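You operate a simulated robot arm through the tools that you are given. There is no shell and no other tool. Be economical: measure what you need, move in short steps, check, and stop when the job is done.

Carry out the task below with a simulated robot arm. There is one attempt and no reset: what you move stays moved.

## Task
Dry the plate and the white bowl, then stack bowl on plate.
Fine: use the tea towel and put it back; the plate stays on its mat; drop nothing; a knock or hard squeeze cracks china.

Only the result counts: the job must be done as asked and must still hold three seconds after the hand-in. Knocking over, shifting, dropping, spilling or breaking anything else fails it. Flat cloth is picked up by pressing the open fingertips on it (5 to 10 N) and closing them slowly along it; thin cloth reads only 2 to 8 mm in the jaws.

## Robot
A 7-joint arm with a two-finger parallel gripper, fixed in place. Base frame: the origin is at the foot of the arm, x ahead of it, y to its left, z up; the work surface is at about z = 860. Lengths are in mm, angles in degrees, forces in N, time in s.
With the tool pointing down near the work surface it reaches from about 300 to 700 mm from the base axis. Its first joint turns from -66.0 to 66.0 degrees. Payload 1.57 kg.
The tool frame sits at the grasp point between the pads (the TCP): z along the fingers, y along the line on which they close. The tips reach 30 mm beyond it. The gripper opens to 110 mm. The fingers are 24 mm wide and 12 mm thick; the gripper's body (48 by 112 mm) begins 78 mm behind the TCP.
Orientation is that of the tool frame in the base frame, as a unit quaternion [w, x, y, z]. With the fingers straight down and closing along the base's y, the tool's x points along the base's -x, its y along +y and its z along -z.

## Interface
- The arm moves only by the tool apply_moves. Its argument "moves" is a list of rows, each an object (a shift or turn left out is 0, a gripper value left out holds the last) with "dp": the shift along the base's x, y, z in units of 200 mm (1.0 is 200 mm), a list of three; "dr": the turn, a rotation vector about the base's x, y, z in units of 120 degrees (1.0 is 120 degrees), a list of three; "jaw": the finger opening in mm, from 0 to 110. In form: [{"dp": [x, y, z], "dr": [ax, ay, az], "jaw": jaw}, ...]. A call has 1 to 8 rows; each row is the pose to reach, as a shift and turn from the pose commanded when the call began. A call with a number of a shift or a turn outside -1 to 1 is refused whole. A row lasts 0.2 s, in which the tool goes at most 50 mm and 8.6 degrees; a call with a longer step from one row to the next is refused whole, and so is a gripper value outside its range. A pose out of reach is approached as far as the arm can. The call stops where the force on the tool passes 70 N (or 10 N more than at its start, if that is more) or the arm is blocked; 0.2 s more then pass. The fingers move at their own pace (about 108 mm/s each) and stop on an object; they squeeze with about 26 N. The grip force told is the motor's: it shows also when the fingers shut on nothing. Time passes only in rows, and 0.2 s behind the last, so rows that repeat a pose let the fingers close. It gives the time, the measured TCP pose, the force on the tool (base axes), the opening and the grip force at its end, in the units of the frame above (readings bear some noise), and new pictures: "views" is both (left out), scene, wrist or none.
- Cameras (640 x 400 px; columns grow to the right, rows downward): "scene" is fixed at [171.1, -389.5, 1399.8]; the picture's right is [0.80, -0.61, 0.00], its down [-0.34, -0.45, -0.83] and it looks along [0.50, 0.66, -0.56] (base axes); focal length 352 px, centre (320, 200). "wrist" rides on the gripper at [70, 16, -141] in the tool frame; the picture's right is [-0.23, 0.97, 0.00], its down [-0.86, -0.20, -0.48] and it looks along [-0.47, -0.11, 0.88] (tool axes); focal length 222 px, centre (320, 200). There is no depth. A picture from a camera that has moved, and an enlarged one, comes with that camera's place and axes in the base frame and with its lens. The place of the scene camera against the robot may be out by one fixed shift of up to 12 mm in any direction.
- inspect(camera, box): a new picture of the part [left, top, right, bottom] of that camera's present view, enlarged. No time passes.
- close_job(): hands the job in; it is judged then, once.

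Work in short steps. Places have to be worked out from the pictures, the camera data and where the tool is seen: move nearer, look again, correct. Check each grasp and each placing, and mend what went wrong. You have 120 turns and 200 pictures in all, those below and enlarged ones among them. Open the gripper and draw the arm clear of the work before you hand the job in, unless the task says otherwise; then end with one line.

The tools are called after "Emit:" by a JSON object that holds its "fn" and its "kwargs". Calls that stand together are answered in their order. apply_moves: Moves the arm, as the interface text tells. Its arguments: {"type":"object","properties":{"moves":{"type":"array","items":{"type":"object","properties":{"dp":{"type":"array","items":{"type":"number"}},"dr":{"type":"array","items":{"type":"number"}},"jaw":{"type":"number"}}}},"views":{"type":"string","enum":["both","scene","wrist","none"]}},"required":["moves"]} The other tools are called the same way: inspect (camera, box) takes an enlarged picture of a part of a camera's view; close_job () hands the job in.

At the start:

```text
time: 0.0
position: [399.4, 126.4, 1178.9]
tcp_rot: [0.0, 0.0, 1.0, 0.001]
force: [0.4, -0.9, -1.0]
finger_gap: 109.8
gripper_force: 0.0
```

scene: 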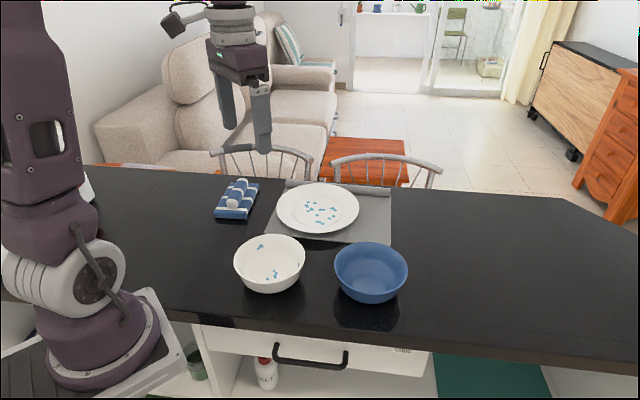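
wrist: 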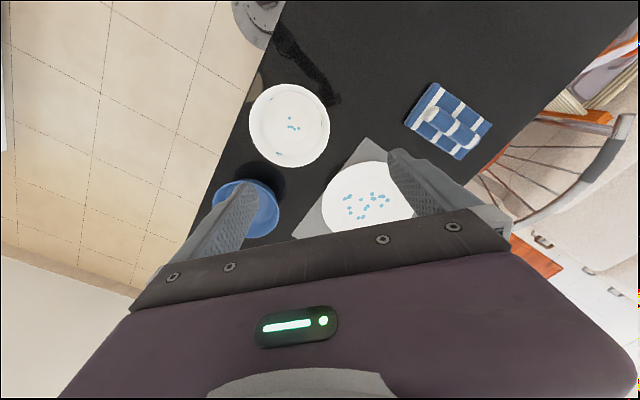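

I'll look closer at the towel, plate and bowl before moving.

Emit:
{"fn": "inspect", "kwargs": {"camera": "scene", "box": [190, 160, 430, 310]}}

Emit:
{"fn": "inspect", "kwargs": {"camera": "wrist", "box": [200, 60, 520, 260]}}

```text
2.67 times, centred on (310, 235) of scene
camera zoom: at [171.1, -389.5, 1399.8], right [0.8, -0.61, 0.0], down [-0.34, -0.45, -0.83], along [0.5, 0.66, -0.56], focal length 939 px, centre (347, 107)
```

zoom: 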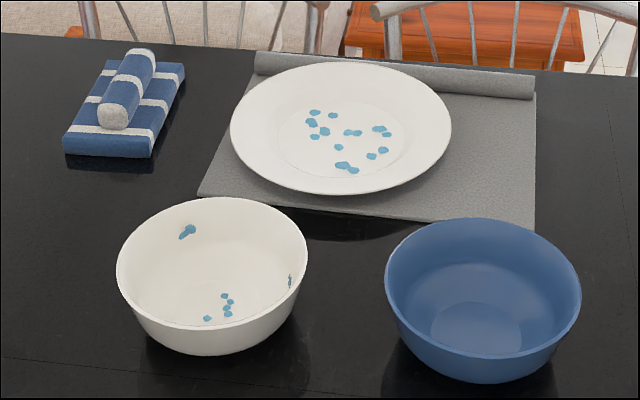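

```text
2.00 times, centred on (360, 160) of wrist
camera zoom: at [329.4, 142.6, 1320.5], right [0.23, 0.97, 0.0], down [0.86, -0.2, 0.48], along [0.47, -0.11, -0.88], focal length 444 px, centre (240, 280)
```

zoom: 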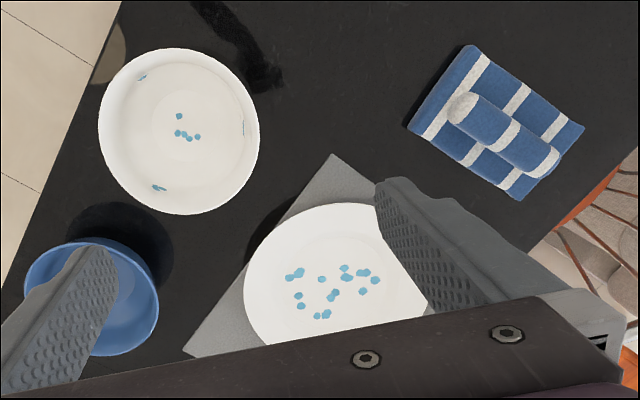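

The towel is a folded pad with a rolled ridge near (465, 364), running about 48° from x. I move toward it, turning the jaws across the ridge, to look from closer.

Emit:
{"fn": "apply_moves", "kwargs": {"moves": [{"dp": [0.03, 0.16, -0.05], "dr": [0, 0, 0.067]}, {"dp": [0.07, 0.33, -0.1], "dr": [0, 0, 0.133]}, {"dp": [0.1, 0.5, -0.15], "dr": [0, 0, 0.2]}, {"dp": [0.15, 0.66, -0.2], "dr": [0, 0, 0.267]}, {"dp": [0.2, 0.83, -0.25], "dr": [0, 0, 0.333]}, {"dp": [0.25, 1.0, -0.3], "dr": [0, 0, 0.4]}]}}

```text
time: 1.4
position: [452.9, 327.6, 1120.0]
tcp_rot: [0.0, -0.407, 0.913, 0.0]
force: [-0.3, -0.8, 0.0]
finger_gap: 109.9
gripper_force: 0.2
camera wrist: at [392.9, 286.1, 1261.1], right [-0.57, 0.82, 0.0], down [0.72, 0.5, 0.48], along [0.39, 0.27, -0.88], focal length 222 px, centre (320, 200)
```

scene: 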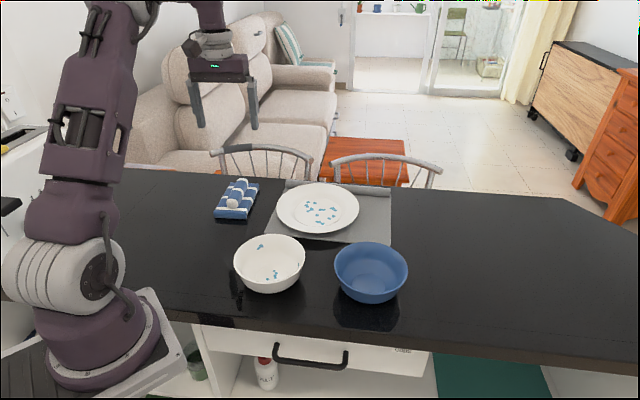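
wrist: 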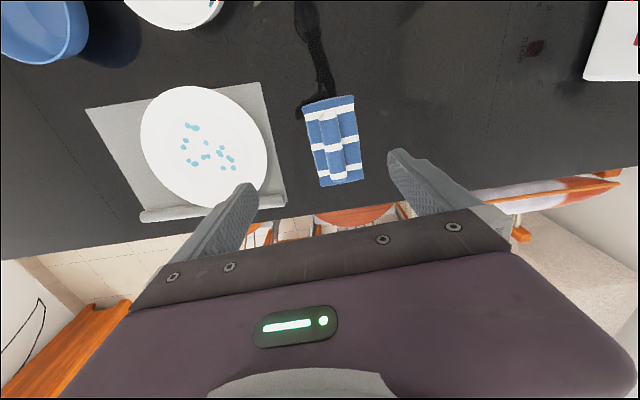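

The ridge appears at about (465, 358). I zoom in for precise edges and heights.

Emit:
{"fn": "inspect", "kwargs": {"camera": "wrist", "box": [280, 80, 400, 200]}}

Emit:
{"fn": "inspect", "kwargs": {"camera": "scene", "box": [205, 165, 275, 230]}}

```text
3.33 times, centred on (340, 140) of wrist
camera zoom: at [392.9, 286.1, 1261.1], right [-0.57, 0.82, 0.0], down [0.72, 0.5, 0.48], along [0.39, 0.27, -0.88], focal length 740 px, centre (253, 400)
```

zoom: 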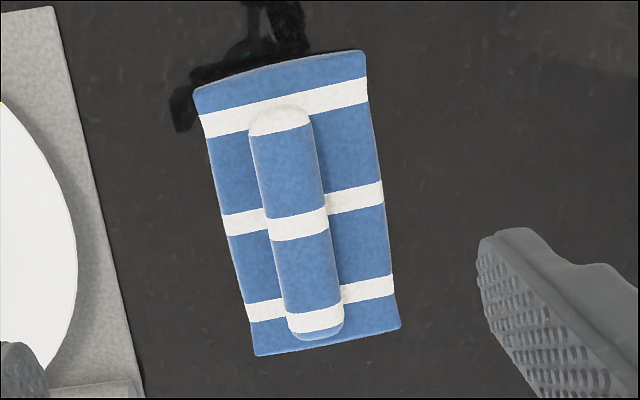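

```text
6.15 times, centred on (240, 198) of scene
camera zoom: at [171.1, -389.5, 1399.8], right [0.8, -0.61, 0.0], down [-0.34, -0.45, -0.83], along [0.5, 0.66, -0.56], focal length 2167 px, centre (812, 215)
```

zoom: 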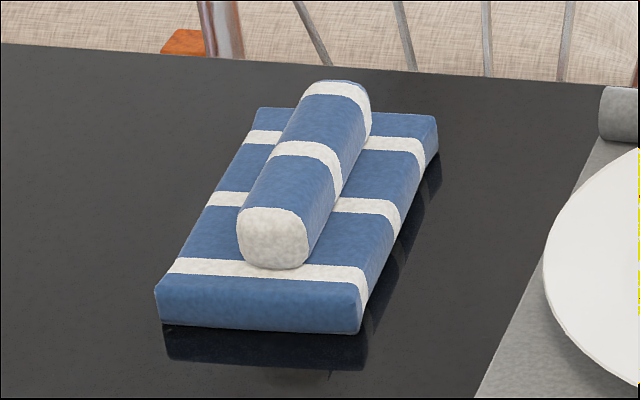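

The roll's centre is about (459, 361), axis ~47°, with its top near z≈905 and the pad top near 878. I go above it at z≈960.

Emit:
{"fn": "apply_moves", "kwargs": {"moves": [{"dp": [0.01, 0.05, -0.2], "dr": [0, 0, -0.003]}, {"dp": [0.02, 0.1, -0.4], "dr": [0, 0, -0.006]}, {"dp": [0.03, 0.165, -0.6], "dr": [0, 0, -0.01]}, {"dp": [0.03, 0.165, -0.8], "dr": [0, 0, -0.01]}, {"dp": [0.03, 0.165, -0.8], "dr": [0, 0, -0.01]}]}}

```text
time: 2.6
position: [456.4, 361.6, 957.8]
tcp_rot: [0.0, -0.398, 0.918, 0.001]
force: [0.6, -1.5, -0.4]
finger_gap: 109.9
gripper_force: 0.1
camera wrist: at [396.5, 321.2, 1099.4], right [-0.55, 0.83, 0.0], down [0.73, 0.49, 0.48], along [0.4, 0.27, -0.88], focal length 222 px, centre (320, 200)
```

scene: 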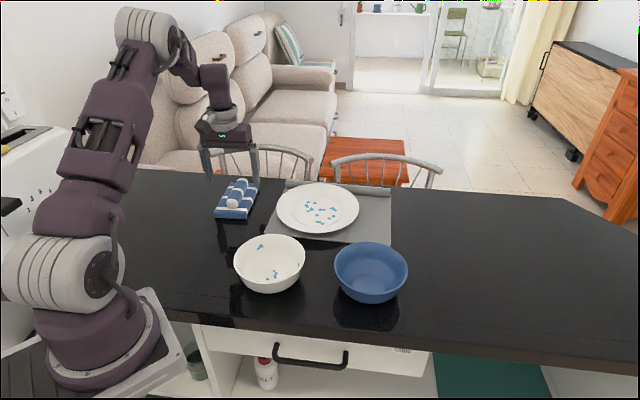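
wrist: 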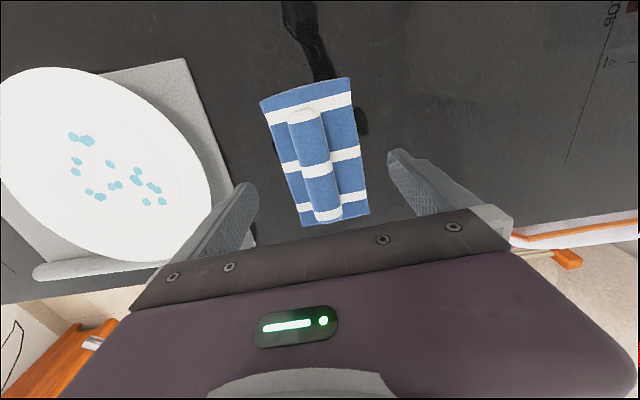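

The ridge is centred at (459.5, 360.5), between the fingers. I narrow the jaws, descend to about z=912, and close.

Emit:
{"fn": "apply_moves", "kwargs": {"moves": [{"dp": [0.016, -0.004, -0.06], "jaw": 70}, {"dp": [0.016, -0.004, -0.14], "jaw": 60}, {"dp": [0.016, -0.004, -0.2], "jaw": 60}, {"dp": [0.016, -0.004, -0.225], "jaw": 60}, {"dp": [0.016, -0.004, -0.225], "jaw": 40}]}}

```text
time: 3.8
position: [458.8, 357.9, 913.5]
tcp_rot: [-0.001, -0.397, 0.918, 0.001]
force: [0.6, 0.2, -0.4]
finger_gap: 40.0
gripper_force: 0.1
camera wrist: at [399.0, 318.5, 1055.8], right [-0.55, 0.83, 0.0], down [0.73, 0.49, 0.48], along [0.4, 0.27, -0.88], focal length 222 px, centre (320, 200)
```

scene: 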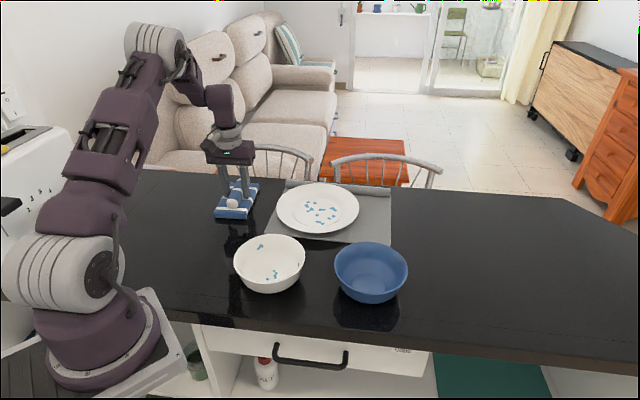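
wrist: 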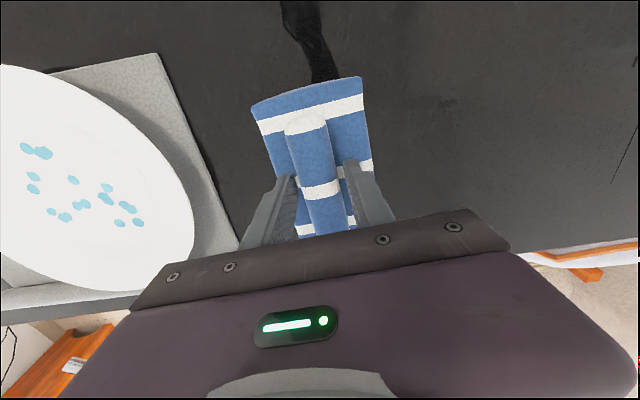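

Fingers straddle the ridge cleanly. I close on it.

Emit:
{"fn": "apply_moves", "kwargs": {"moves": [{"jaw": 30}, {"jaw": 15}, {"jaw": 10}, {"jaw": 10}], "views": "wrist"}}

```text
time: 4.8
position: [460.2, 356.9, 913.9]
tcp_rot: [0.0, -0.397, 0.918, 0.0]
force: [1.0, -0.1, 0.1]
finger_gap: 29.3
gripper_force: 25.9
camera wrist: at [399.1, 318.5, 1056.0], right [-0.55, 0.83, 0.0], down [0.73, 0.49, 0.48], along [0.4, 0.27, -0.88], focal length 222 px, centre (320, 200)
```

wrist: 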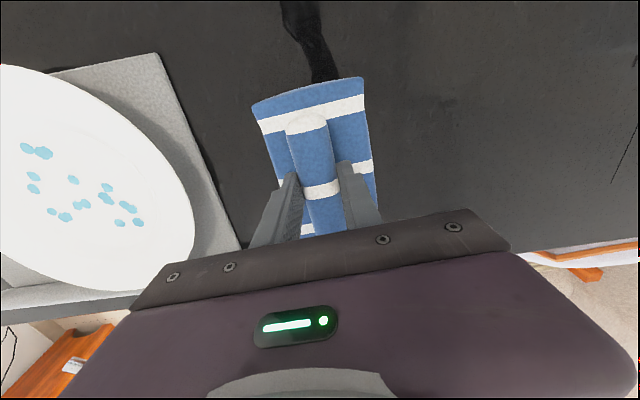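

Held at 29 mm with 26 N. I lift straight up and check that the pad comes with it.

Emit:
{"fn": "apply_moves", "kwargs": {"moves": [{"dp": [0, 0, 0.1]}, {"dp": [0, 0, 0.3]}, {"dp": [0, 0, 0.5]}, {"dp": [0, 0, 0.6]}, {"dp": [0, 0, 0.6]}]}}

Emit:
{"fn": "inspect", "kwargs": {"camera": "scene", "box": [160, 90, 320, 230]}}

```text
time: 6.0
position: [458.3, 360.3, 1032.9]
tcp_rot: [0.0, -0.398, 0.917, 0.0]
force: [-0.9, 0.3, -0.6]
finger_gap: 29.1
gripper_force: 26.0
camera wrist: at [398.3, 320.1, 1175.5], right [-0.55, 0.83, 0.0], down [0.73, 0.49, 0.48], along [0.4, 0.27, -0.88], focal length 222 px, centre (320, 200)
```

scene: 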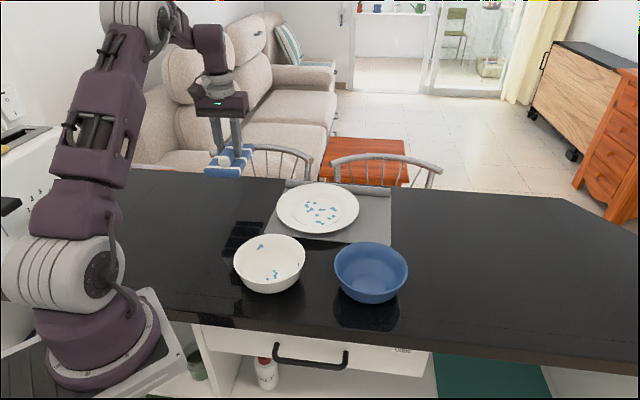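
wrist: 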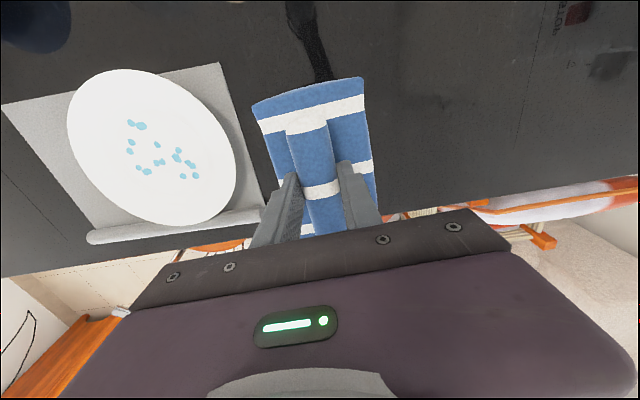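

```text
2.86 times, centred on (240, 160) of scene
camera zoom: at [171.1, -389.5, 1399.8], right [0.8, -0.61, 0.0], down [-0.34, -0.45, -0.83], along [0.5, 0.66, -0.56], focal length 1006 px, centre (549, 314)
```

zoom: 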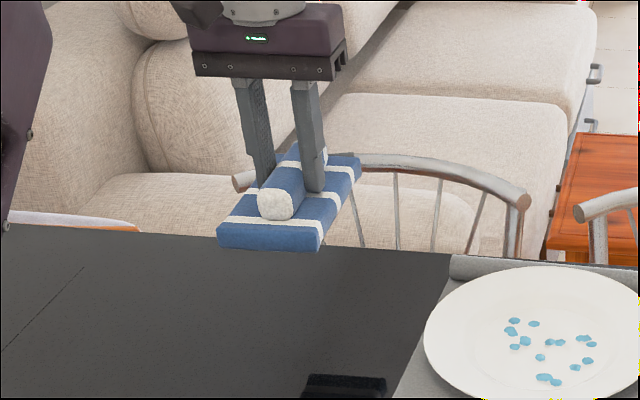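

The towel comes up as one piece (pad bottom ≈53 mm below TCP). The plate is centred about (604, 190). I move toward it, tilting 30° so the far short edge of the pad becomes the wiping edge.

Emit:
{"fn": "apply_moves", "kwargs": {"moves": [{"dp": [0.07, -0.17, 0]}, {"dp": [0.14, -0.34, 0.05], "dr": [-0.046, 0.043, 0]}, {"dp": [0.21, -0.5, 0.1], "dr": [-0.091, 0.086, 0]}, {"dp": [0.28, -0.67, 0.1], "dr": [-0.137, 0.128, 0]}, {"dp": [0.35, -0.84, 0.1], "dr": [-0.182, 0.171, 0]}, {"dp": [0.42, -1.0, 0.1], "dr": [-0.182, 0.171, 0]}, {"dp": [0.42, -1.0, 0.1], "dr": [-0.182, 0.171, 0]}]}}

```text
time: 7.6
position: [536.1, 154.9, 1057.1]
tcp_rot: [-0.237, -0.384, 0.887, -0.102]
force: [0.5, 1.1, 0.1]
finger_gap: 29.2
gripper_force: 25.7
out of reach, approached as far as the arm can: row 5, 6, 7
camera wrist: at [531.7, 172.6, 1214.3], right [-0.58, 0.81, -0.11], down [0.82, 0.58, -0.01], along [0.05, -0.1, -0.99], focal length 222 px, centre (320, 200)
```

scene: 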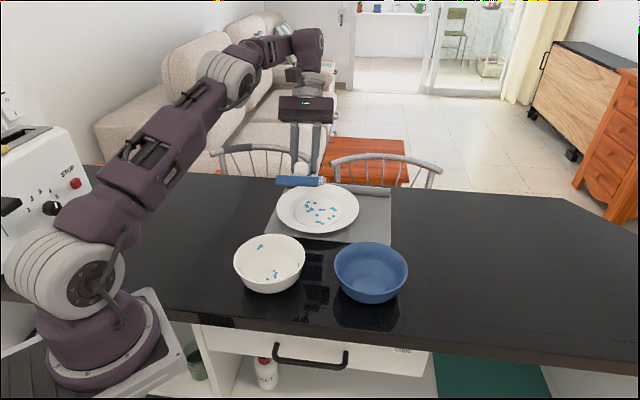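
wrist: 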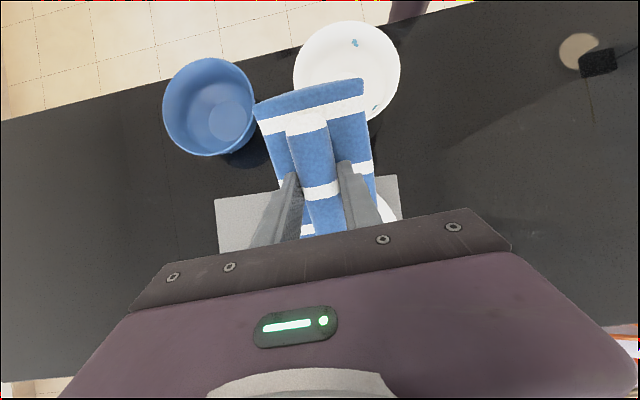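

Leaning forward runs out of reach, so I tilt the other way: gripper leaning back to the base, near edge of the pad low. I move over the plate's far side at height.

Emit:
{"fn": "apply_moves", "kwargs": {"moves": [{"dp": [0.05, 0.04, 0], "dr": [0.0455, -0.0429, 0]}, {"dp": [0.1, 0.08, 0], "dr": [0.091, -0.0858, 0]}, {"dp": [0.15, 0.12, 0], "dr": [0.1365, -0.1287, 0]}, {"dp": [0.2, 0.16, 0], "dr": [0.182, -0.1715, 0]}, {"dp": [0.25, 0.2, 0], "dr": [0.2275, -0.2144, 0]}, {"dp": [0.35, 0.27, 0], "dr": [0.273, -0.2573, 0]}, {"dp": [0.45, 0.34, 0], "dr": [0.3185, -0.3, 0]}, {"dp": [0.55, 0.38, 0], "dr": [0.364, -0.343, 0]}]}}

```text
time: 9.4
position: [647.8, 230.0, 1057.9]
tcp_rot: [0.24, -0.383, 0.886, 0.102]
force: [0.4, -0.1, -1.7]
finger_gap: 29.1
gripper_force: 26.2
camera wrist: at [544.9, 146.1, 1146.0], right [-0.57, 0.81, 0.11], down [0.49, 0.23, 0.84], along [0.66, 0.54, -0.52], focal length 222 px, centre (320, 200)
```

scene: 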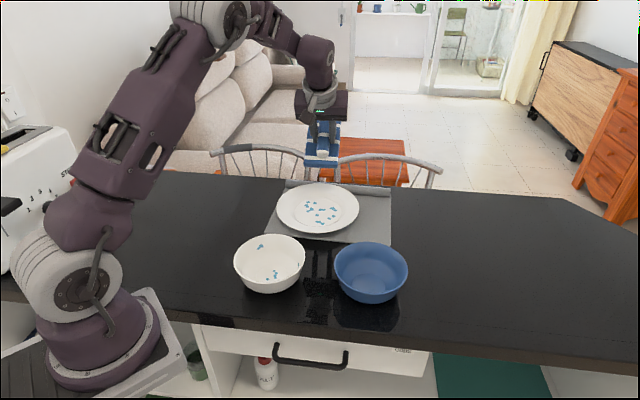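
wrist: 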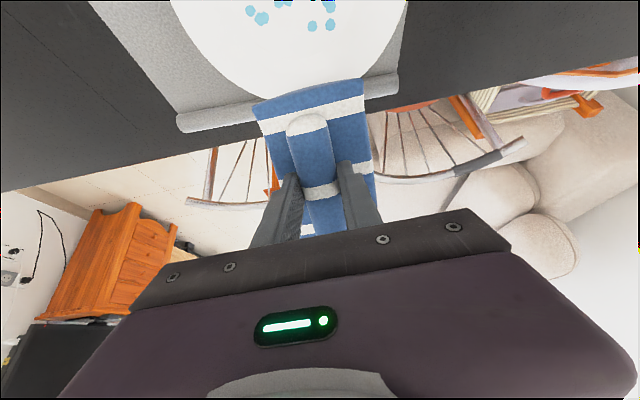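

I descend near the plate to z≈972 (edge ~20 mm above the well) and check the spacing in the views.

Emit:
{"fn": "apply_moves", "kwargs": {"moves": [{"dp": [0.03, 0.03, -0.2]}, {"dp": [0.055, 0.055, -0.4]}, {"dp": [0.055, 0.055, -0.43]}, {"dp": [0.055, 0.055, -0.43]}], "views": "wrist"}}

Emit:
{"fn": "inspect", "kwargs": {"camera": "scene", "box": [240, 110, 420, 250]}}

```text
time: 10.4
position: [656.9, 240.6, 973.7]
tcp_rot: [0.238, -0.384, 0.886, 0.102]
force: [0.1, 0.8, -1.5]
finger_gap: 29.0
gripper_force: 25.6
camera wrist: at [555.1, 156.4, 1060.5], right [-0.57, 0.81, 0.11], down [0.49, 0.23, 0.84], along [0.66, 0.54, -0.53], focal length 222 px, centre (320, 200)
```

wrist: 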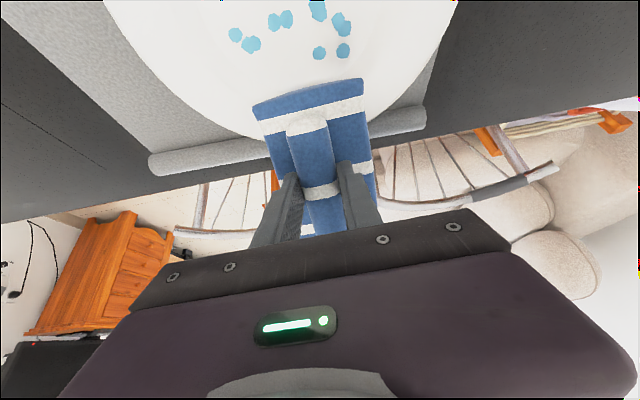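

```text
2.86 times, centred on (330, 180) of scene
camera zoom: at [171.1, -389.5, 1399.8], right [0.8, -0.61, 0.0], down [-0.34, -0.45, -0.83], along [0.5, 0.66, -0.56], focal length 1006 px, centre (291, 257)
```

zoom: 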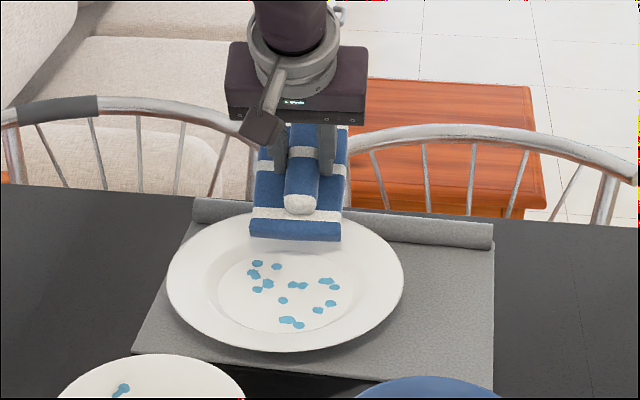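

The edge lines up with the top of the well; drops span just about the pad's width, so I'll do two passes. Shift slightly left and lower carefully.

Emit:
{"fn": "apply_moves", "kwargs": {"moves": [{"dp": [-0.053, 0.016, -0.04]}, {"dp": [-0.053, 0.016, -0.08]}, {"dp": [-0.053, 0.016, -0.09]}, {"dp": [-0.053, 0.016, -0.09]}], "views": "none"}}

Emit:
{"fn": "inspect", "kwargs": {"camera": "scene", "box": [260, 150, 380, 250]}}

```text
time: 11.4
position: [648.1, 245.6, 955.2]
tcp_rot: [0.239, -0.383, 0.886, 0.103]
force: [-2.1, -2.4, 7.7]
finger_gap: 29.4
gripper_force: 25.9
```

```text
4.00 times, centred on (320, 200) of scene
camera zoom: at [170.9, -389.6, 1399.8], right [0.8, -0.61, 0.0], down [-0.34, -0.45, -0.83], along [0.5, 0.66, -0.56], focal length 1408 px, centre (320, 200)
```

zoom: 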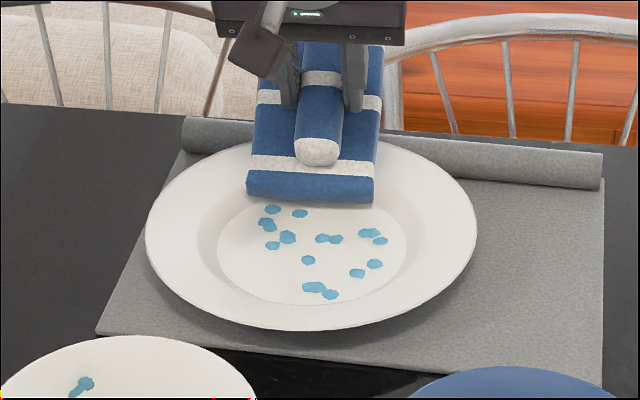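

Contact at ~8 N, on the slope just behind the well. I slide 15 mm toward the robot, easing down 2 mm.

Emit:
{"fn": "apply_moves", "kwargs": {"moves": [{"dp": [-0.017, -0.018, 0]}, {"dp": [-0.034, -0.036, -0.005]}, {"dp": [-0.051, -0.055, -0.01]}, {"dp": [-0.051, -0.055, -0.01]}], "views": "none"}}

Emit:
{"fn": "inspect", "kwargs": {"camera": "scene", "box": [260, 150, 380, 250]}}

```text
time: 12.4
position: [637.9, 233.3, 953.4]
tcp_rot: [0.238, -0.383, 0.887, 0.102]
force: [0.9, 0.9, 0.1]
finger_gap: 29.0
gripper_force: 26.3
```

```text
4.00 times, centred on (320, 200) of scene
camera zoom: at [171.1, -389.5, 1399.8], right [0.8, -0.61, 0.0], down [-0.34, -0.45, -0.83], along [0.5, 0.66, -0.56], focal length 1408 px, centre (320, 200)
```

zoom: 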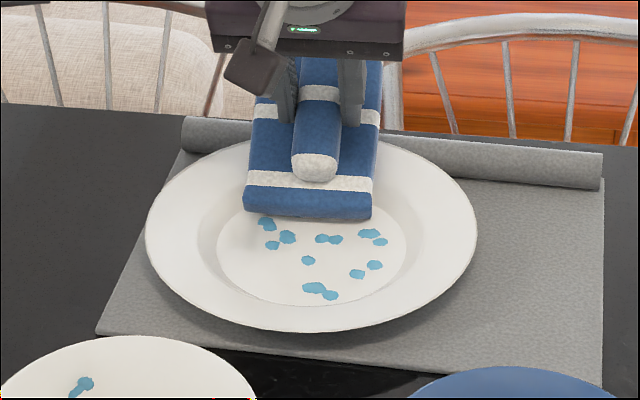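

Contact was lost as the surface drops off; I lower until touching again.

Emit:
{"fn": "apply_moves", "kwargs": {"moves": [{"dp": [0, 0, -0.008]}, {"dp": [0, 0, -0.016]}, {"dp": [0, 0, -0.02]}, {"dp": [0, 0, -0.02]}], "views": "none"}}

```text
time: 13.4
position: [637.9, 235.2, 950.4]
tcp_rot: [0.241, -0.383, 0.886, 0.102]
force: [-1.5, 4.0, 21.6]
finger_gap: 29.1
gripper_force: 26.3
```

21 N is more than needed; I ease up ~2 mm.

Emit:
{"fn": "apply_moves", "kwargs": {"moves": [{"dp": [0, 0, 0.005]}, {"dp": [0, 0, 0.009]}, {"dp": [0, 0, 0.009]}], "views": "none"}}

```text
time: 14.2
position: [636.1, 231.6, 950.1]
tcp_rot: [0.238, -0.384, 0.886, 0.102]
force: [3.1, 2.9, 10.5]
finger_gap: 28.9
gripper_force: 26.0
```

~10 N; steady. Sweep toward the robot 40 mm along the well and check.

Emit:
{"fn": "apply_moves", "kwargs": {"moves": [{"dp": [-0.021, -0.022, 0.002]}, {"dp": [-0.042, -0.044, 0.003]}, {"dp": [-0.063, -0.067, 0.003]}, {"dp": [-0.084, -0.089, 0.003]}, {"dp": [-0.105, -0.111, 0.003]}, {"dp": [-0.126, -0.134, 0.003]}], "views": "none"}}

Emit:
{"fn": "inspect", "kwargs": {"camera": "scene", "box": [260, 150, 380, 250]}}

```text
time: 15.6
position: [613.2, 206.9, 951.0]
tcp_rot: [0.238, -0.383, 0.887, 0.102]
force: [-0.3, 0.9, -0.4]
finger_gap: 29.0
gripper_force: 25.9
```

```text
4.00 times, centred on (320, 200) of scene
camera zoom: at [171.1, -389.5, 1399.8], right [0.8, -0.61, 0.0], down [-0.34, -0.45, -0.83], along [0.5, 0.66, -0.56], focal length 1408 px, centre (320, 200)
```

zoom: 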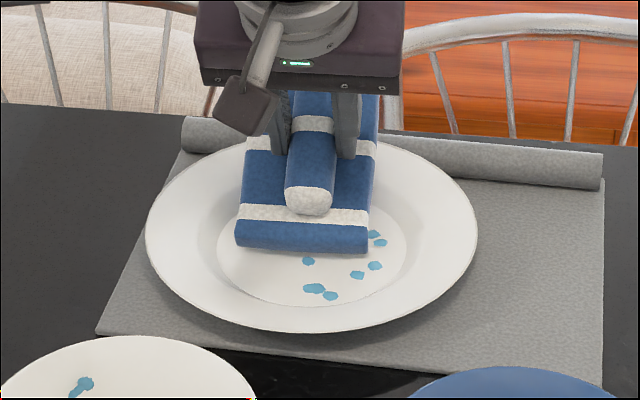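

Contact faded (well slightly lower here). I lower ~2.5 mm more.

Emit:
{"fn": "apply_moves", "kwargs": {"moves": [{"dp": [0, 0, -0.006]}, {"dp": [0, 0, -0.012]}, {"dp": [0, 0, -0.012]}], "views": "none"}}

```text
time: 16.4
position: [612.2, 206.6, 948.3]
tcp_rot: [0.239, -0.384, 0.886, 0.103]
force: [-3.5, -2.0, 15.0]
finger_gap: 29.4
gripper_force: 26.0
```

Good contact. Continue sweeping toward the robot, slightly lighter.

Emit:
{"fn": "apply_moves", "kwargs": {"moves": [{"dp": [-0.02, -0.021, 0.004]}, {"dp": [-0.04, -0.043, 0.004]}, {"dp": [-0.06, -0.064, 0.004]}, {"dp": [-0.08, -0.085, 0.004]}, {"dp": [-0.1, -0.106, 0.004]}, {"dp": [-0.12, -0.128, 0.004]}], "views": "none"}}

Emit:
{"fn": "inspect", "kwargs": {"camera": "scene", "box": [260, 150, 380, 250]}}

```text
time: 17.8
position: [588.3, 180.0, 949.7]
tcp_rot: [0.238, -0.383, 0.887, 0.103]
force: [0.4, 0.5, 0.5]
finger_gap: 29.1
gripper_force: 25.8
```

```text
4.00 times, centred on (320, 200) of scene
camera zoom: at [171.1, -389.5, 1399.8], right [0.8, -0.61, 0.0], down [-0.34, -0.45, -0.83], along [0.5, 0.66, -0.56], focal length 1408 px, centre (320, 200)
```

zoom: 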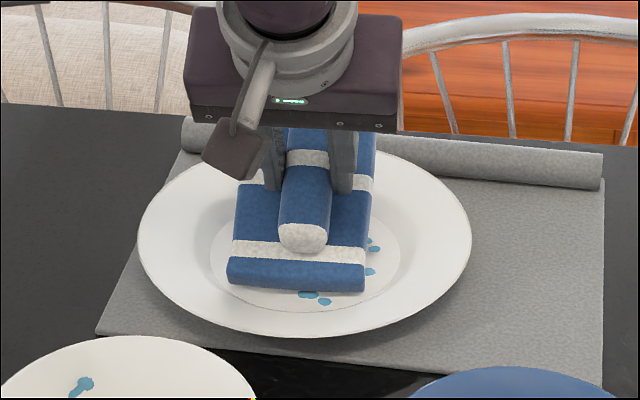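

The plate crept ~6 mm toward the robot, still on its mat. I lift to see which drops are gone.

Emit:
{"fn": "apply_moves", "kwargs": {"moves": [{"dp": [0.02, 0.02, 0.15]}, {"dp": [0.1, 0.1, 0.35]}, {"dp": [0.2, 0.2, 0.5]}, {"dp": [0.25, 0.25, 0.5]}], "views": "none"}}

Emit:
{"fn": "inspect", "kwargs": {"camera": "scene", "box": [260, 150, 380, 250]}}

```text
time: 18.8
position: [637.5, 229.8, 1049.6]
tcp_rot: [0.238, -0.383, 0.887, 0.102]
force: [0.3, -0.3, -0.9]
finger_gap: 29.2
gripper_force: 25.5
```

```text
4.00 times, centred on (320, 200) of scene
camera zoom: at [171.1, -389.5, 1399.8], right [0.8, -0.61, 0.0], down [-0.34, -0.45, -0.83], along [0.5, 0.66, -0.56], focal length 1408 px, centre (320, 200)
```

zoom: 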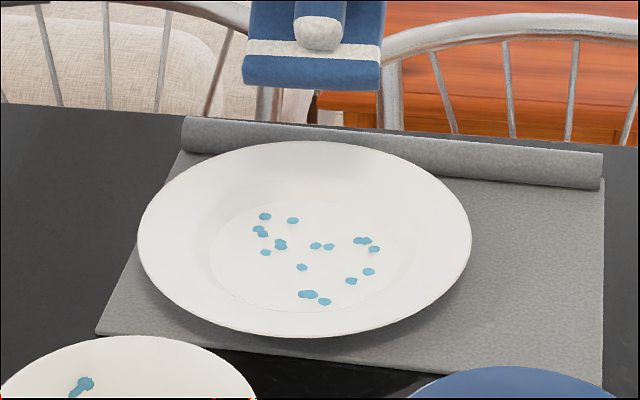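

The drops are essentially still there: contact was mostly hovering. I'll press on the middle drops with steady force and rub back and forth to learn what removes them.

Emit:
{"fn": "apply_moves", "kwargs": {"moves": [{"dp": [-0.04, -0.07, -0.15]}, {"dp": [-0.092, -0.15, -0.3]}, {"dp": [-0.092, -0.15, -0.44]}, {"dp": [-0.092, -0.15, -0.487]}, {"dp": [-0.092, -0.15, -0.5]}, {"dp": [-0.092, -0.15, -0.503]}, {"dp": [-0.092, -0.15, -0.503]}], "views": "none"}}

Emit:
{"fn": "inspect", "kwargs": {"camera": "scene", "box": [260, 150, 380, 250]}}

```text
time: 20.4
position: [620.1, 200.4, 950.7]
tcp_rot: [0.238, -0.383, 0.886, 0.102]
force: [0.2, 0.3, -0.3]
finger_gap: 29.2
gripper_force: 25.6
```

```text
4.00 times, centred on (320, 200) of scene
camera zoom: at [171.1, -389.5, 1399.8], right [0.8, -0.61, 0.0], down [-0.34, -0.45, -0.83], along [0.5, 0.66, -0.56], focal length 1408 px, centre (320, 200)
```

zoom: 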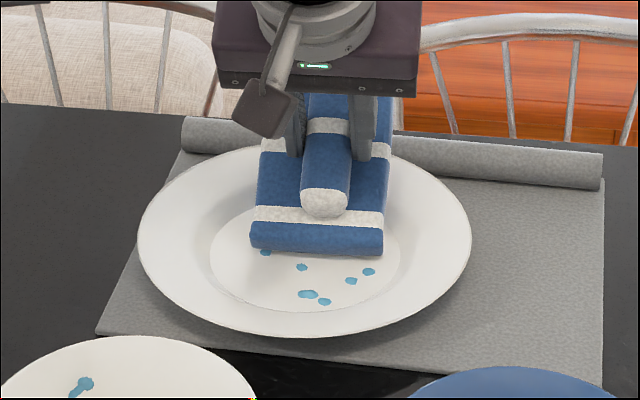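

Just above contact. I lower 2 mm, then rub ±10 mm along the pad's axis.

Emit:
{"fn": "apply_moves", "kwargs": {"moves": [{"dp": [0, 0, -0.008]}, {"dp": [0, 0, -0.011]}, {"dp": [0, 0, -0.011]}], "views": "none"}}

```text
time: 21.2
position: [621.1, 202.0, 948.7]
tcp_rot: [0.24, -0.384, 0.886, 0.103]
force: [0.6, 0.2, 16.3]
finger_gap: 29.1
gripper_force: 26.1
```

Emit:
{"fn": "apply_moves", "kwargs": {"moves": [{"dp": [-0.025, -0.027, 0.002]}, {"dp": [-0.05, -0.053, 0.002]}, {"dp": [-0.025, -0.027, 0.002]}, {"dp": [0, 0, 0.002]}, {"dp": [-0.025, -0.027, 0.002]}, {"dp": [-0.05, -0.053, 0.002]}, {"dp": [-0.025, -0.027, 0.002]}, {"dp": [0, 0, 0.002]}], "views": "none"}}

Emit:
{"fn": "inspect", "kwargs": {"camera": "scene", "box": [260, 150, 380, 250]}}

```text
time: 23.0
position: [619.0, 199.4, 947.3]
tcp_rot: [0.238, -0.384, 0.886, 0.103]
force: [0.9, 0.1, -0.4]
finger_gap: 29.0
gripper_force: 26.3
```

```text
4.00 times, centred on (320, 200) of scene
camera zoom: at [171.1, -389.5, 1399.8], right [0.8, -0.61, 0.0], down [-0.34, -0.45, -0.83], along [0.5, 0.66, -0.56], focal length 1408 px, centre (320, 200)
```

zoom: 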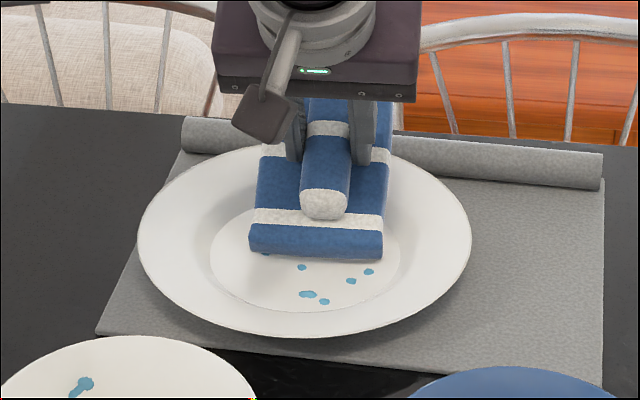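

Drops look a bit smaller. Contact fades during strokes, so I go 2 mm lower and keep stroking.

Emit:
{"fn": "apply_moves", "kwargs": {"moves": [{"dp": [0, 0, -0.007]}, {"dp": [-0.02, -0.021, -0.009]}, {"dp": [-0.04, -0.043, -0.009]}, {"dp": [-0.06, -0.064, -0.009]}, {"dp": [-0.08, -0.085, -0.009]}, {"dp": [-0.1, -0.106, -0.009]}], "views": "none"}}

Emit:
{"fn": "inspect", "kwargs": {"camera": "scene", "box": [260, 150, 380, 250]}}

```text
time: 24.4
position: [600.0, 179.7, 944.8]
tcp_rot: [0.239, -0.383, 0.886, 0.103]
force: [1.8, 3.5, 2.2]
finger_gap: 29.1
gripper_force: 25.3
```

```text
4.00 times, centred on (320, 200) of scene
camera zoom: at [171.1, -389.5, 1399.8], right [0.8, -0.61, 0.0], down [-0.34, -0.45, -0.83], along [0.5, 0.66, -0.56], focal length 1408 px, centre (320, 200)
```

zoom: 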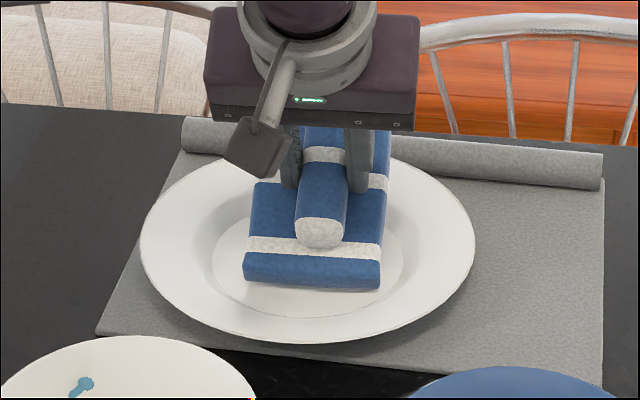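

The near drops are gone. The plate slid a few mm more toward me, so the next strokes go away from the robot to bring it back.

Emit:
{"fn": "apply_moves", "kwargs": {"moves": [{"dp": [0, 0, -0.004]}, {"dp": [0.02, 0.021, -0.004]}, {"dp": [0.04, 0.043, -0.004]}, {"dp": [0.06, 0.064, -0.004]}, {"dp": [0.08, 0.085, -0.004]}, {"dp": [0.1, 0.106, -0.004]}, {"dp": [0.12, 0.128, -0.004]}], "views": "none"}}

Emit:
{"fn": "inspect", "kwargs": {"camera": "scene", "box": [260, 150, 380, 250]}}

```text
time: 26.0
position: [624.7, 204.1, 944.5]
tcp_rot: [0.239, -0.383, 0.886, 0.103]
force: [-2.9, -3.2, 9.0]
finger_gap: 29.3
gripper_force: 26.2
```

```text
4.00 times, centred on (320, 200) of scene
camera zoom: at [170.9, -389.7, 1399.8], right [0.8, -0.61, 0.0], down [-0.34, -0.45, -0.83], along [0.5, 0.66, -0.56], focal length 1408 px, centre (320, 200)
```

zoom: 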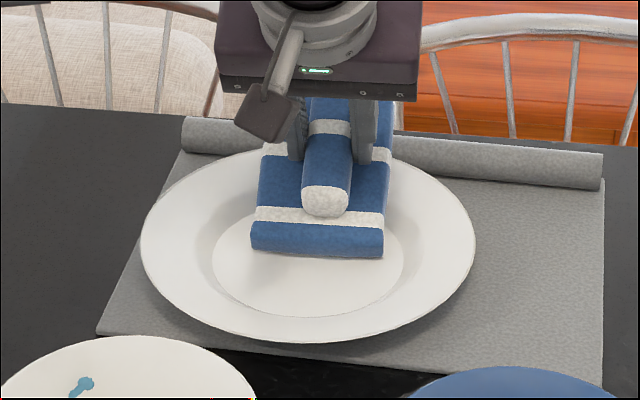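

The lower half is dry. Continue the stroke away from the robot, a little lighter.

Emit:
{"fn": "apply_moves", "kwargs": {"moves": [{"dp": [0.02, 0.021, 0]}, {"dp": [0.04, 0.043, 0]}, {"dp": [0.06, 0.064, 0]}, {"dp": [0.08, 0.085, 0.002]}, {"dp": [0.1, 0.106, 0.004]}], "views": "none"}}

Emit:
{"fn": "inspect", "kwargs": {"camera": "scene", "box": [260, 150, 380, 250]}}

```text
time: 27.2
position: [642.9, 226.5, 945.4]
tcp_rot: [0.239, -0.382, 0.887, 0.101]
force: [1.2, 0.7, -0.9]
finger_gap: 29.2
gripper_force: 26.4
```

```text
4.00 times, centred on (320, 200) of scene
camera zoom: at [171.1, -389.5, 1399.8], right [0.8, -0.61, 0.0], down [-0.34, -0.45, -0.83], along [0.5, 0.66, -0.56], focal length 1408 px, centre (320, 200)
```

zoom: 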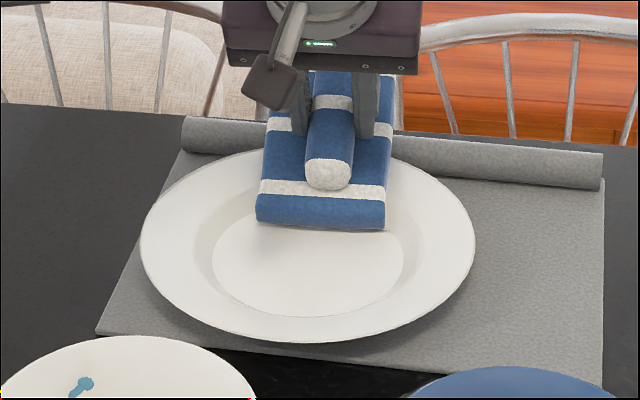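

Nearly all gone. Lift and look at the whole plate.

Emit:
{"fn": "apply_moves", "kwargs": {"moves": [{"dp": [0.0, 0.0, 0.1]}, {"dp": [0.0, 0.0, 0.3]}, {"dp": [0.0, 0.0, 0.5]}, {"dp": [0.0, 0.0, 0.5]}], "views": "wrist"}}

Emit:
{"fn": "inspect", "kwargs": {"camera": "scene", "box": [260, 150, 380, 250]}}

```text
time: 28.2
position: [643.0, 225.7, 1044.8]
tcp_rot: [0.238, -0.384, 0.886, 0.103]
force: [1.2, 0.0, -0.7]
finger_gap: 29.2
gripper_force: 26.2
camera wrist: at [541.0, 141.6, 1131.8], right [-0.57, 0.81, 0.11], down [0.49, 0.23, 0.84], along [0.66, 0.54, -0.53], focal length 222 px, centre (320, 200)
```

wrist: 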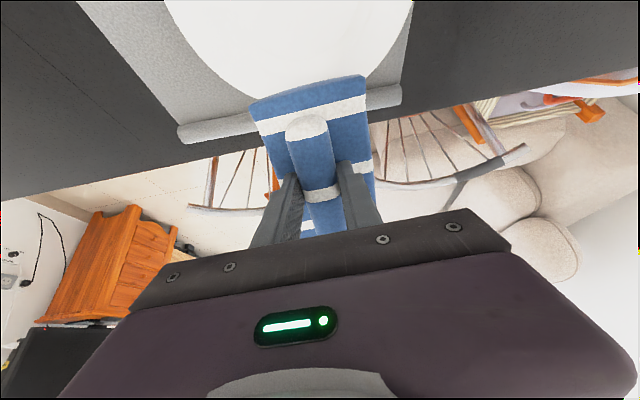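

```text
4.00 times, centred on (320, 200) of scene
camera zoom: at [171.1, -389.5, 1399.8], right [0.8, -0.61, 0.0], down [-0.34, -0.45, -0.83], along [0.5, 0.66, -0.56], focal length 1408 px, centre (320, 200)
```

zoom: 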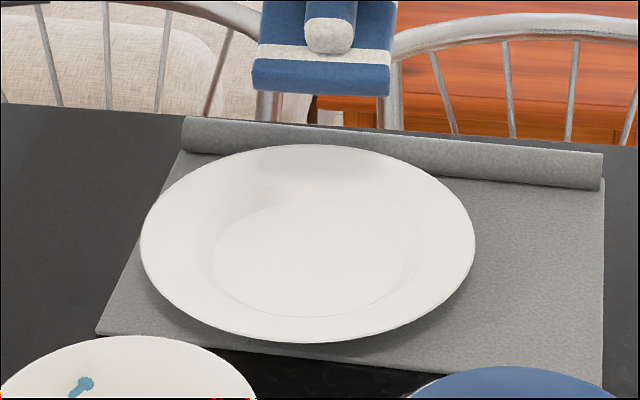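

The plate is dry. Now the white bowl (centre ≈(391, 75), rim z≈918): I carry the towel above it, increasing the back-tilt to 45° so the pad's near edge can dip inside.

Emit:
{"fn": "apply_moves", "kwargs": {"moves": [{"dp": [-0.2, -0.117, 0.05], "dr": [0.02, -0.018, 0]}, {"dp": [-0.4, -0.234, 0.1], "dr": [0.04, -0.036, 0]}, {"dp": [-0.6, -0.351, 0.1], "dr": [0.06, -0.055, 0]}, {"dp": [-0.8, -0.468, 0.1], "dr": [0.075, -0.07, 0]}, {"dp": [-1.0, -0.585, 0.1], "dr": [0.091, -0.0856, 0]}, {"dp": [-1.0, -0.585, 0.1], "dr": [0.091, -0.0856, 0]}]}}

```text
time: 29.6
position: [443.6, 108.5, 1065.2]
tcp_rot: [0.353, -0.367, 0.847, 0.152]
force: [-0.6, -0.1, -0.8]
finger_gap: 29.0
gripper_force: 26.2
camera wrist: at [328.3, 11.6, 1116.3], right [-0.6, 0.78, 0.16], down [0.33, 0.06, 0.94], along [0.73, 0.62, -0.29], focal length 222 px, centre (320, 200)
```

scene: 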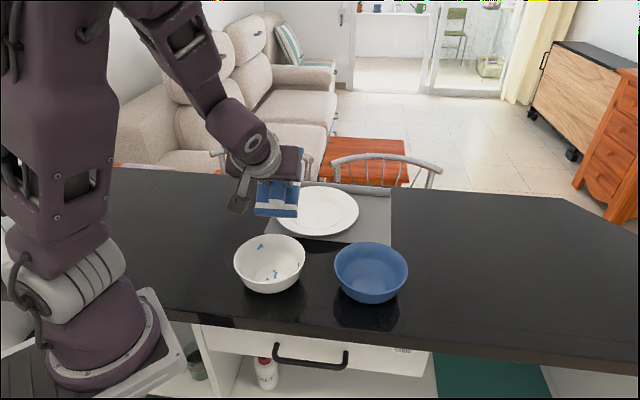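
wrist: 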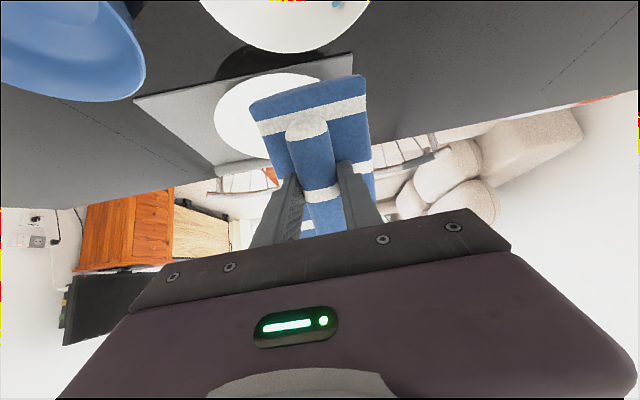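

Reached fine. I tilt a bit more (~53°) and bring the edge over the bowl's middle, just above the rim.

Emit:
{"fn": "apply_moves", "kwargs": {"moves": [{"dp": [-0.08, -0.05, -0.05], "dr": [0.0243, -0.0228, 0]}, {"dp": [-0.16, -0.1, -0.1], "dr": [0.0486, -0.0457, 0]}, {"dp": [-0.24, -0.147, -0.2], "dr": [0.0486, -0.0457, 0]}, {"dp": [-0.24, -0.147, -0.25], "dr": [0.0486, -0.0457, 0]}, {"dp": [-0.24, -0.147, -0.25], "dr": [0.0486, -0.0457, 0]}], "views": "wrist"}}

Emit:
{"fn": "inspect", "kwargs": {"camera": "scene", "box": [200, 180, 360, 300]}}

```text
time: 30.8
position: [431.1, 97.6, 1020.0]
tcp_rot: [0.41, -0.355, 0.821, 0.177]
force: [0.0, 0.1, -1.3]
finger_gap: 29.1
gripper_force: 26.3
out of reach, approached as far as the arm can: row 1, 2, 3, 4, 5
camera wrist: at [311.7, -4.2, 1049.3], right [-0.62, 0.77, 0.18], down [0.24, -0.04, 0.97], along [0.75, 0.64, -0.16], focal length 222 px, centre (320, 200)
```

wrist: 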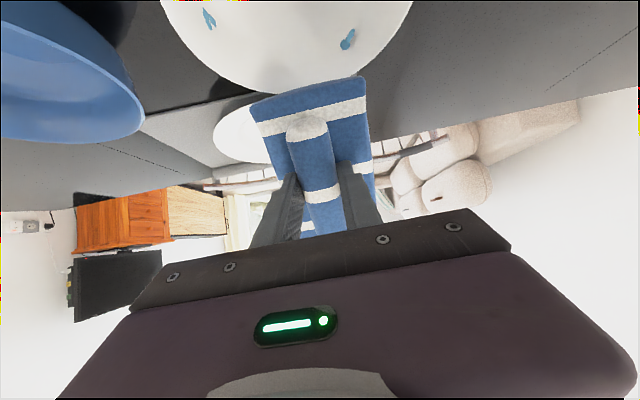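

```text
3.33 times, centred on (280, 240) of scene
camera zoom: at [171.1, -389.5, 1399.8], right [0.8, -0.61, 0.0], down [-0.34, -0.45, -0.83], along [0.5, 0.66, -0.56], focal length 1174 px, centre (453, 67)
```

zoom: 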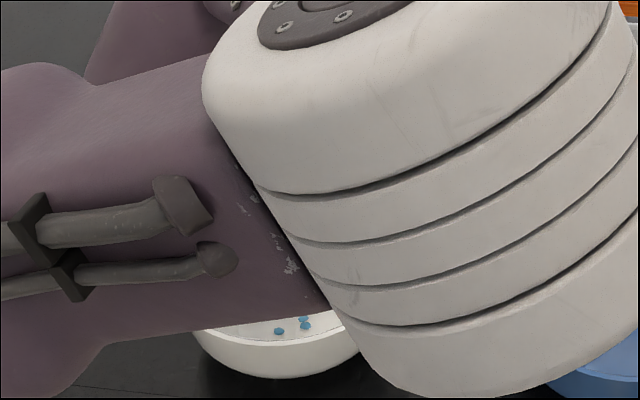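

The deep back-tilt is at the limit and swings the elbow over the bowl. I back out upward, un-tilting, and will use a forward lean instead.

Emit:
{"fn": "apply_moves", "kwargs": {"moves": [{"dp": [0.05, 0.03, 0.1], "dr": [-0.0486, 0.0457, 0]}, {"dp": [0.1, 0.06, 0.22], "dr": [-0.0972, 0.0914, 0]}, {"dp": [0.15, 0.08, 0.34], "dr": [-0.1458, 0.1371, 0]}, {"dp": [0.15, 0.08, 0.4], "dr": [-0.1944, 0.1828, 0]}, {"dp": [0.12, 0.06, 0.45], "dr": [-0.243, 0.2285, 0]}, {"dp": [0.1, 0.05, 0.5], "dr": [-0.2916, 0.2742, 0]}, {"dp": [0.1, 0.05, 0.5], "dr": [-0.322, 0.3025, 0]}]}}

```text
time: 32.4
position: [449.4, 107.4, 1120.0]
tcp_rot: [0.0, -0.397, 0.918, -0.001]
force: [0.6, 0.6, -0.4]
finger_gap: 29.1
gripper_force: 26.3
camera wrist: at [388.6, 67.9, 1262.2], right [-0.55, 0.83, 0.0], down [0.73, 0.49, 0.48], along [0.4, 0.26, -0.88], focal length 222 px, centre (320, 200)
```

scene: 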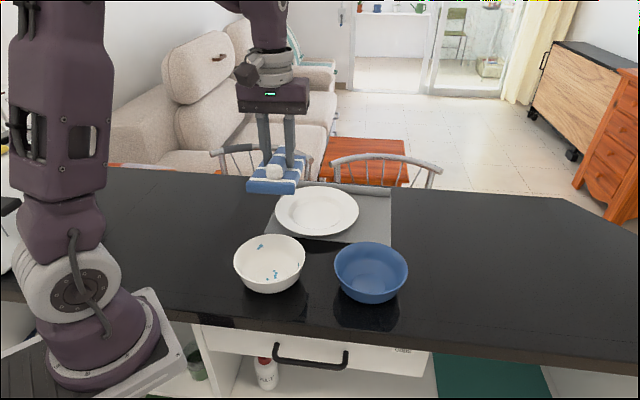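
wrist: 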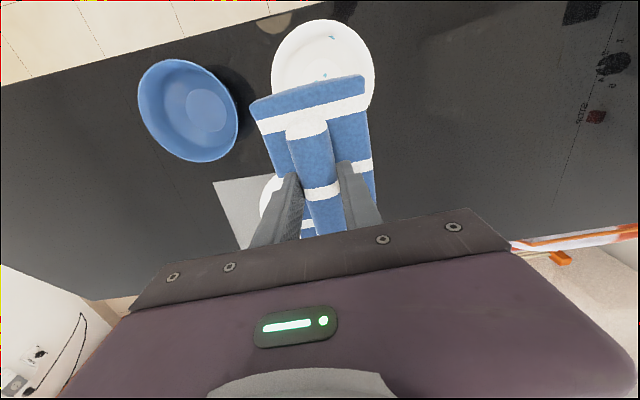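

Upright again; bowl centre ≈(389, 72). Now I lean forward 50° (far edge low) above the bowl.

Emit:
{"fn": "apply_moves", "kwargs": {"moves": [{"dp": [-0.05, -0.03, 0], "dr": [-0.0434, 0.0408, 0]}, {"dp": [-0.1, -0.06, 0], "dr": [-0.0868, 0.0816, 0]}, {"dp": [-0.15, -0.09, 0], "dr": [-0.1302, 0.1224, 0]}, {"dp": [-0.2, -0.12, -0.05], "dr": [-0.1736, 0.1632, 0]}, {"dp": [-0.25, -0.15, -0.1], "dr": [-0.217, 0.204, 0]}, {"dp": [-0.32, -0.19, -0.2], "dr": [-0.2604, 0.2448, 0]}, {"dp": [-0.32, -0.19, -0.3], "dr": [-0.3038, 0.2856, 0]}]}}

Emit:
{"fn": "inspect", "kwargs": {"camera": "scene", "box": [200, 160, 360, 310]}}

```text
time: 34.0
position: [384.8, 68.1, 1059.1]
tcp_rot: [-0.389, -0.36, 0.831, -0.169]
force: [-0.6, 0.6, -0.7]
finger_gap: 28.9
gripper_force: 26.2
camera wrist: at [415.6, 126.1, 1202.9], right [-0.61, 0.77, -0.17], down [0.77, 0.53, -0.35], along [-0.18, -0.35, -0.92], focal length 222 px, centre (320, 200)
```

scene: 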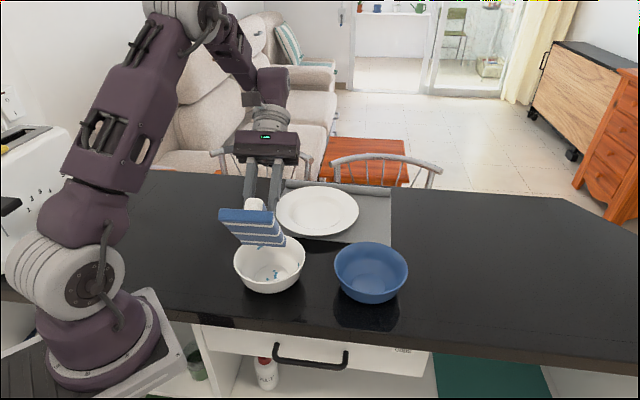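
wrist: 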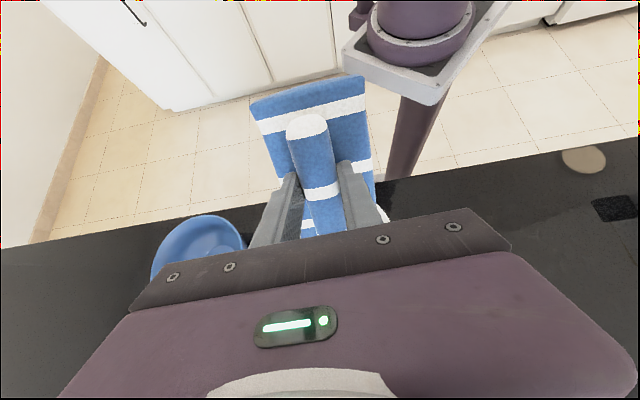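

```text
2.67 times, centred on (280, 235) of scene
camera zoom: at [171.1, -389.5, 1399.8], right [0.8, -0.61, 0.0], down [-0.34, -0.45, -0.83], along [0.5, 0.66, -0.56], focal length 939 px, centre (427, 107)
```

zoom: 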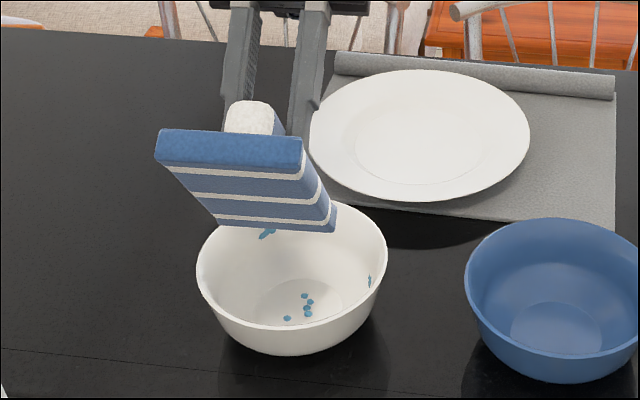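

The forward lean works well. The bowl's floor is small (~65 mm), so I'll do the wall spots first: lower the edge mid-bowl to wall-spot height.

Emit:
{"fn": "apply_moves", "kwargs": {"moves": [{"dp": [0, 0, -0.15]}, {"dp": [0, 0, -0.3]}, {"dp": [0, 0, -0.345]}, {"dp": [0, 0, -0.345]}], "views": "none"}}

Emit:
{"fn": "inspect", "kwargs": {"camera": "scene", "box": [210, 190, 330, 310]}}

```text
time: 35.0
position: [384.6, 67.3, 989.5]
tcp_rot: [-0.387, -0.361, 0.832, -0.168]
force: [0.5, -0.4, -0.1]
finger_gap: 29.0
gripper_force: 26.2
```

```text
3.33 times, centred on (270, 250) of scene
camera zoom: at [171.1, -389.5, 1399.8], right [0.8, -0.61, 0.0], down [-0.34, -0.45, -0.83], along [0.5, 0.66, -0.56], focal length 1174 px, centre (487, 33)
```

zoom: 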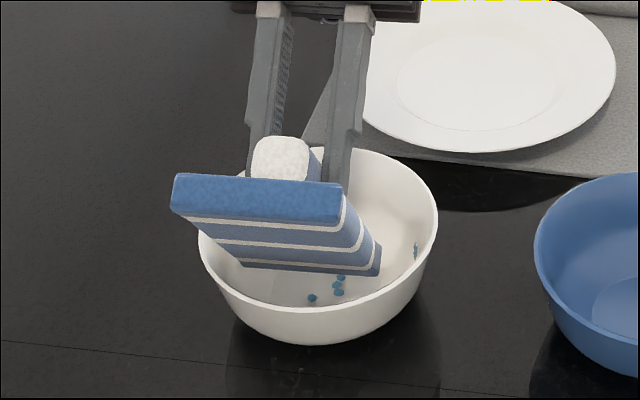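

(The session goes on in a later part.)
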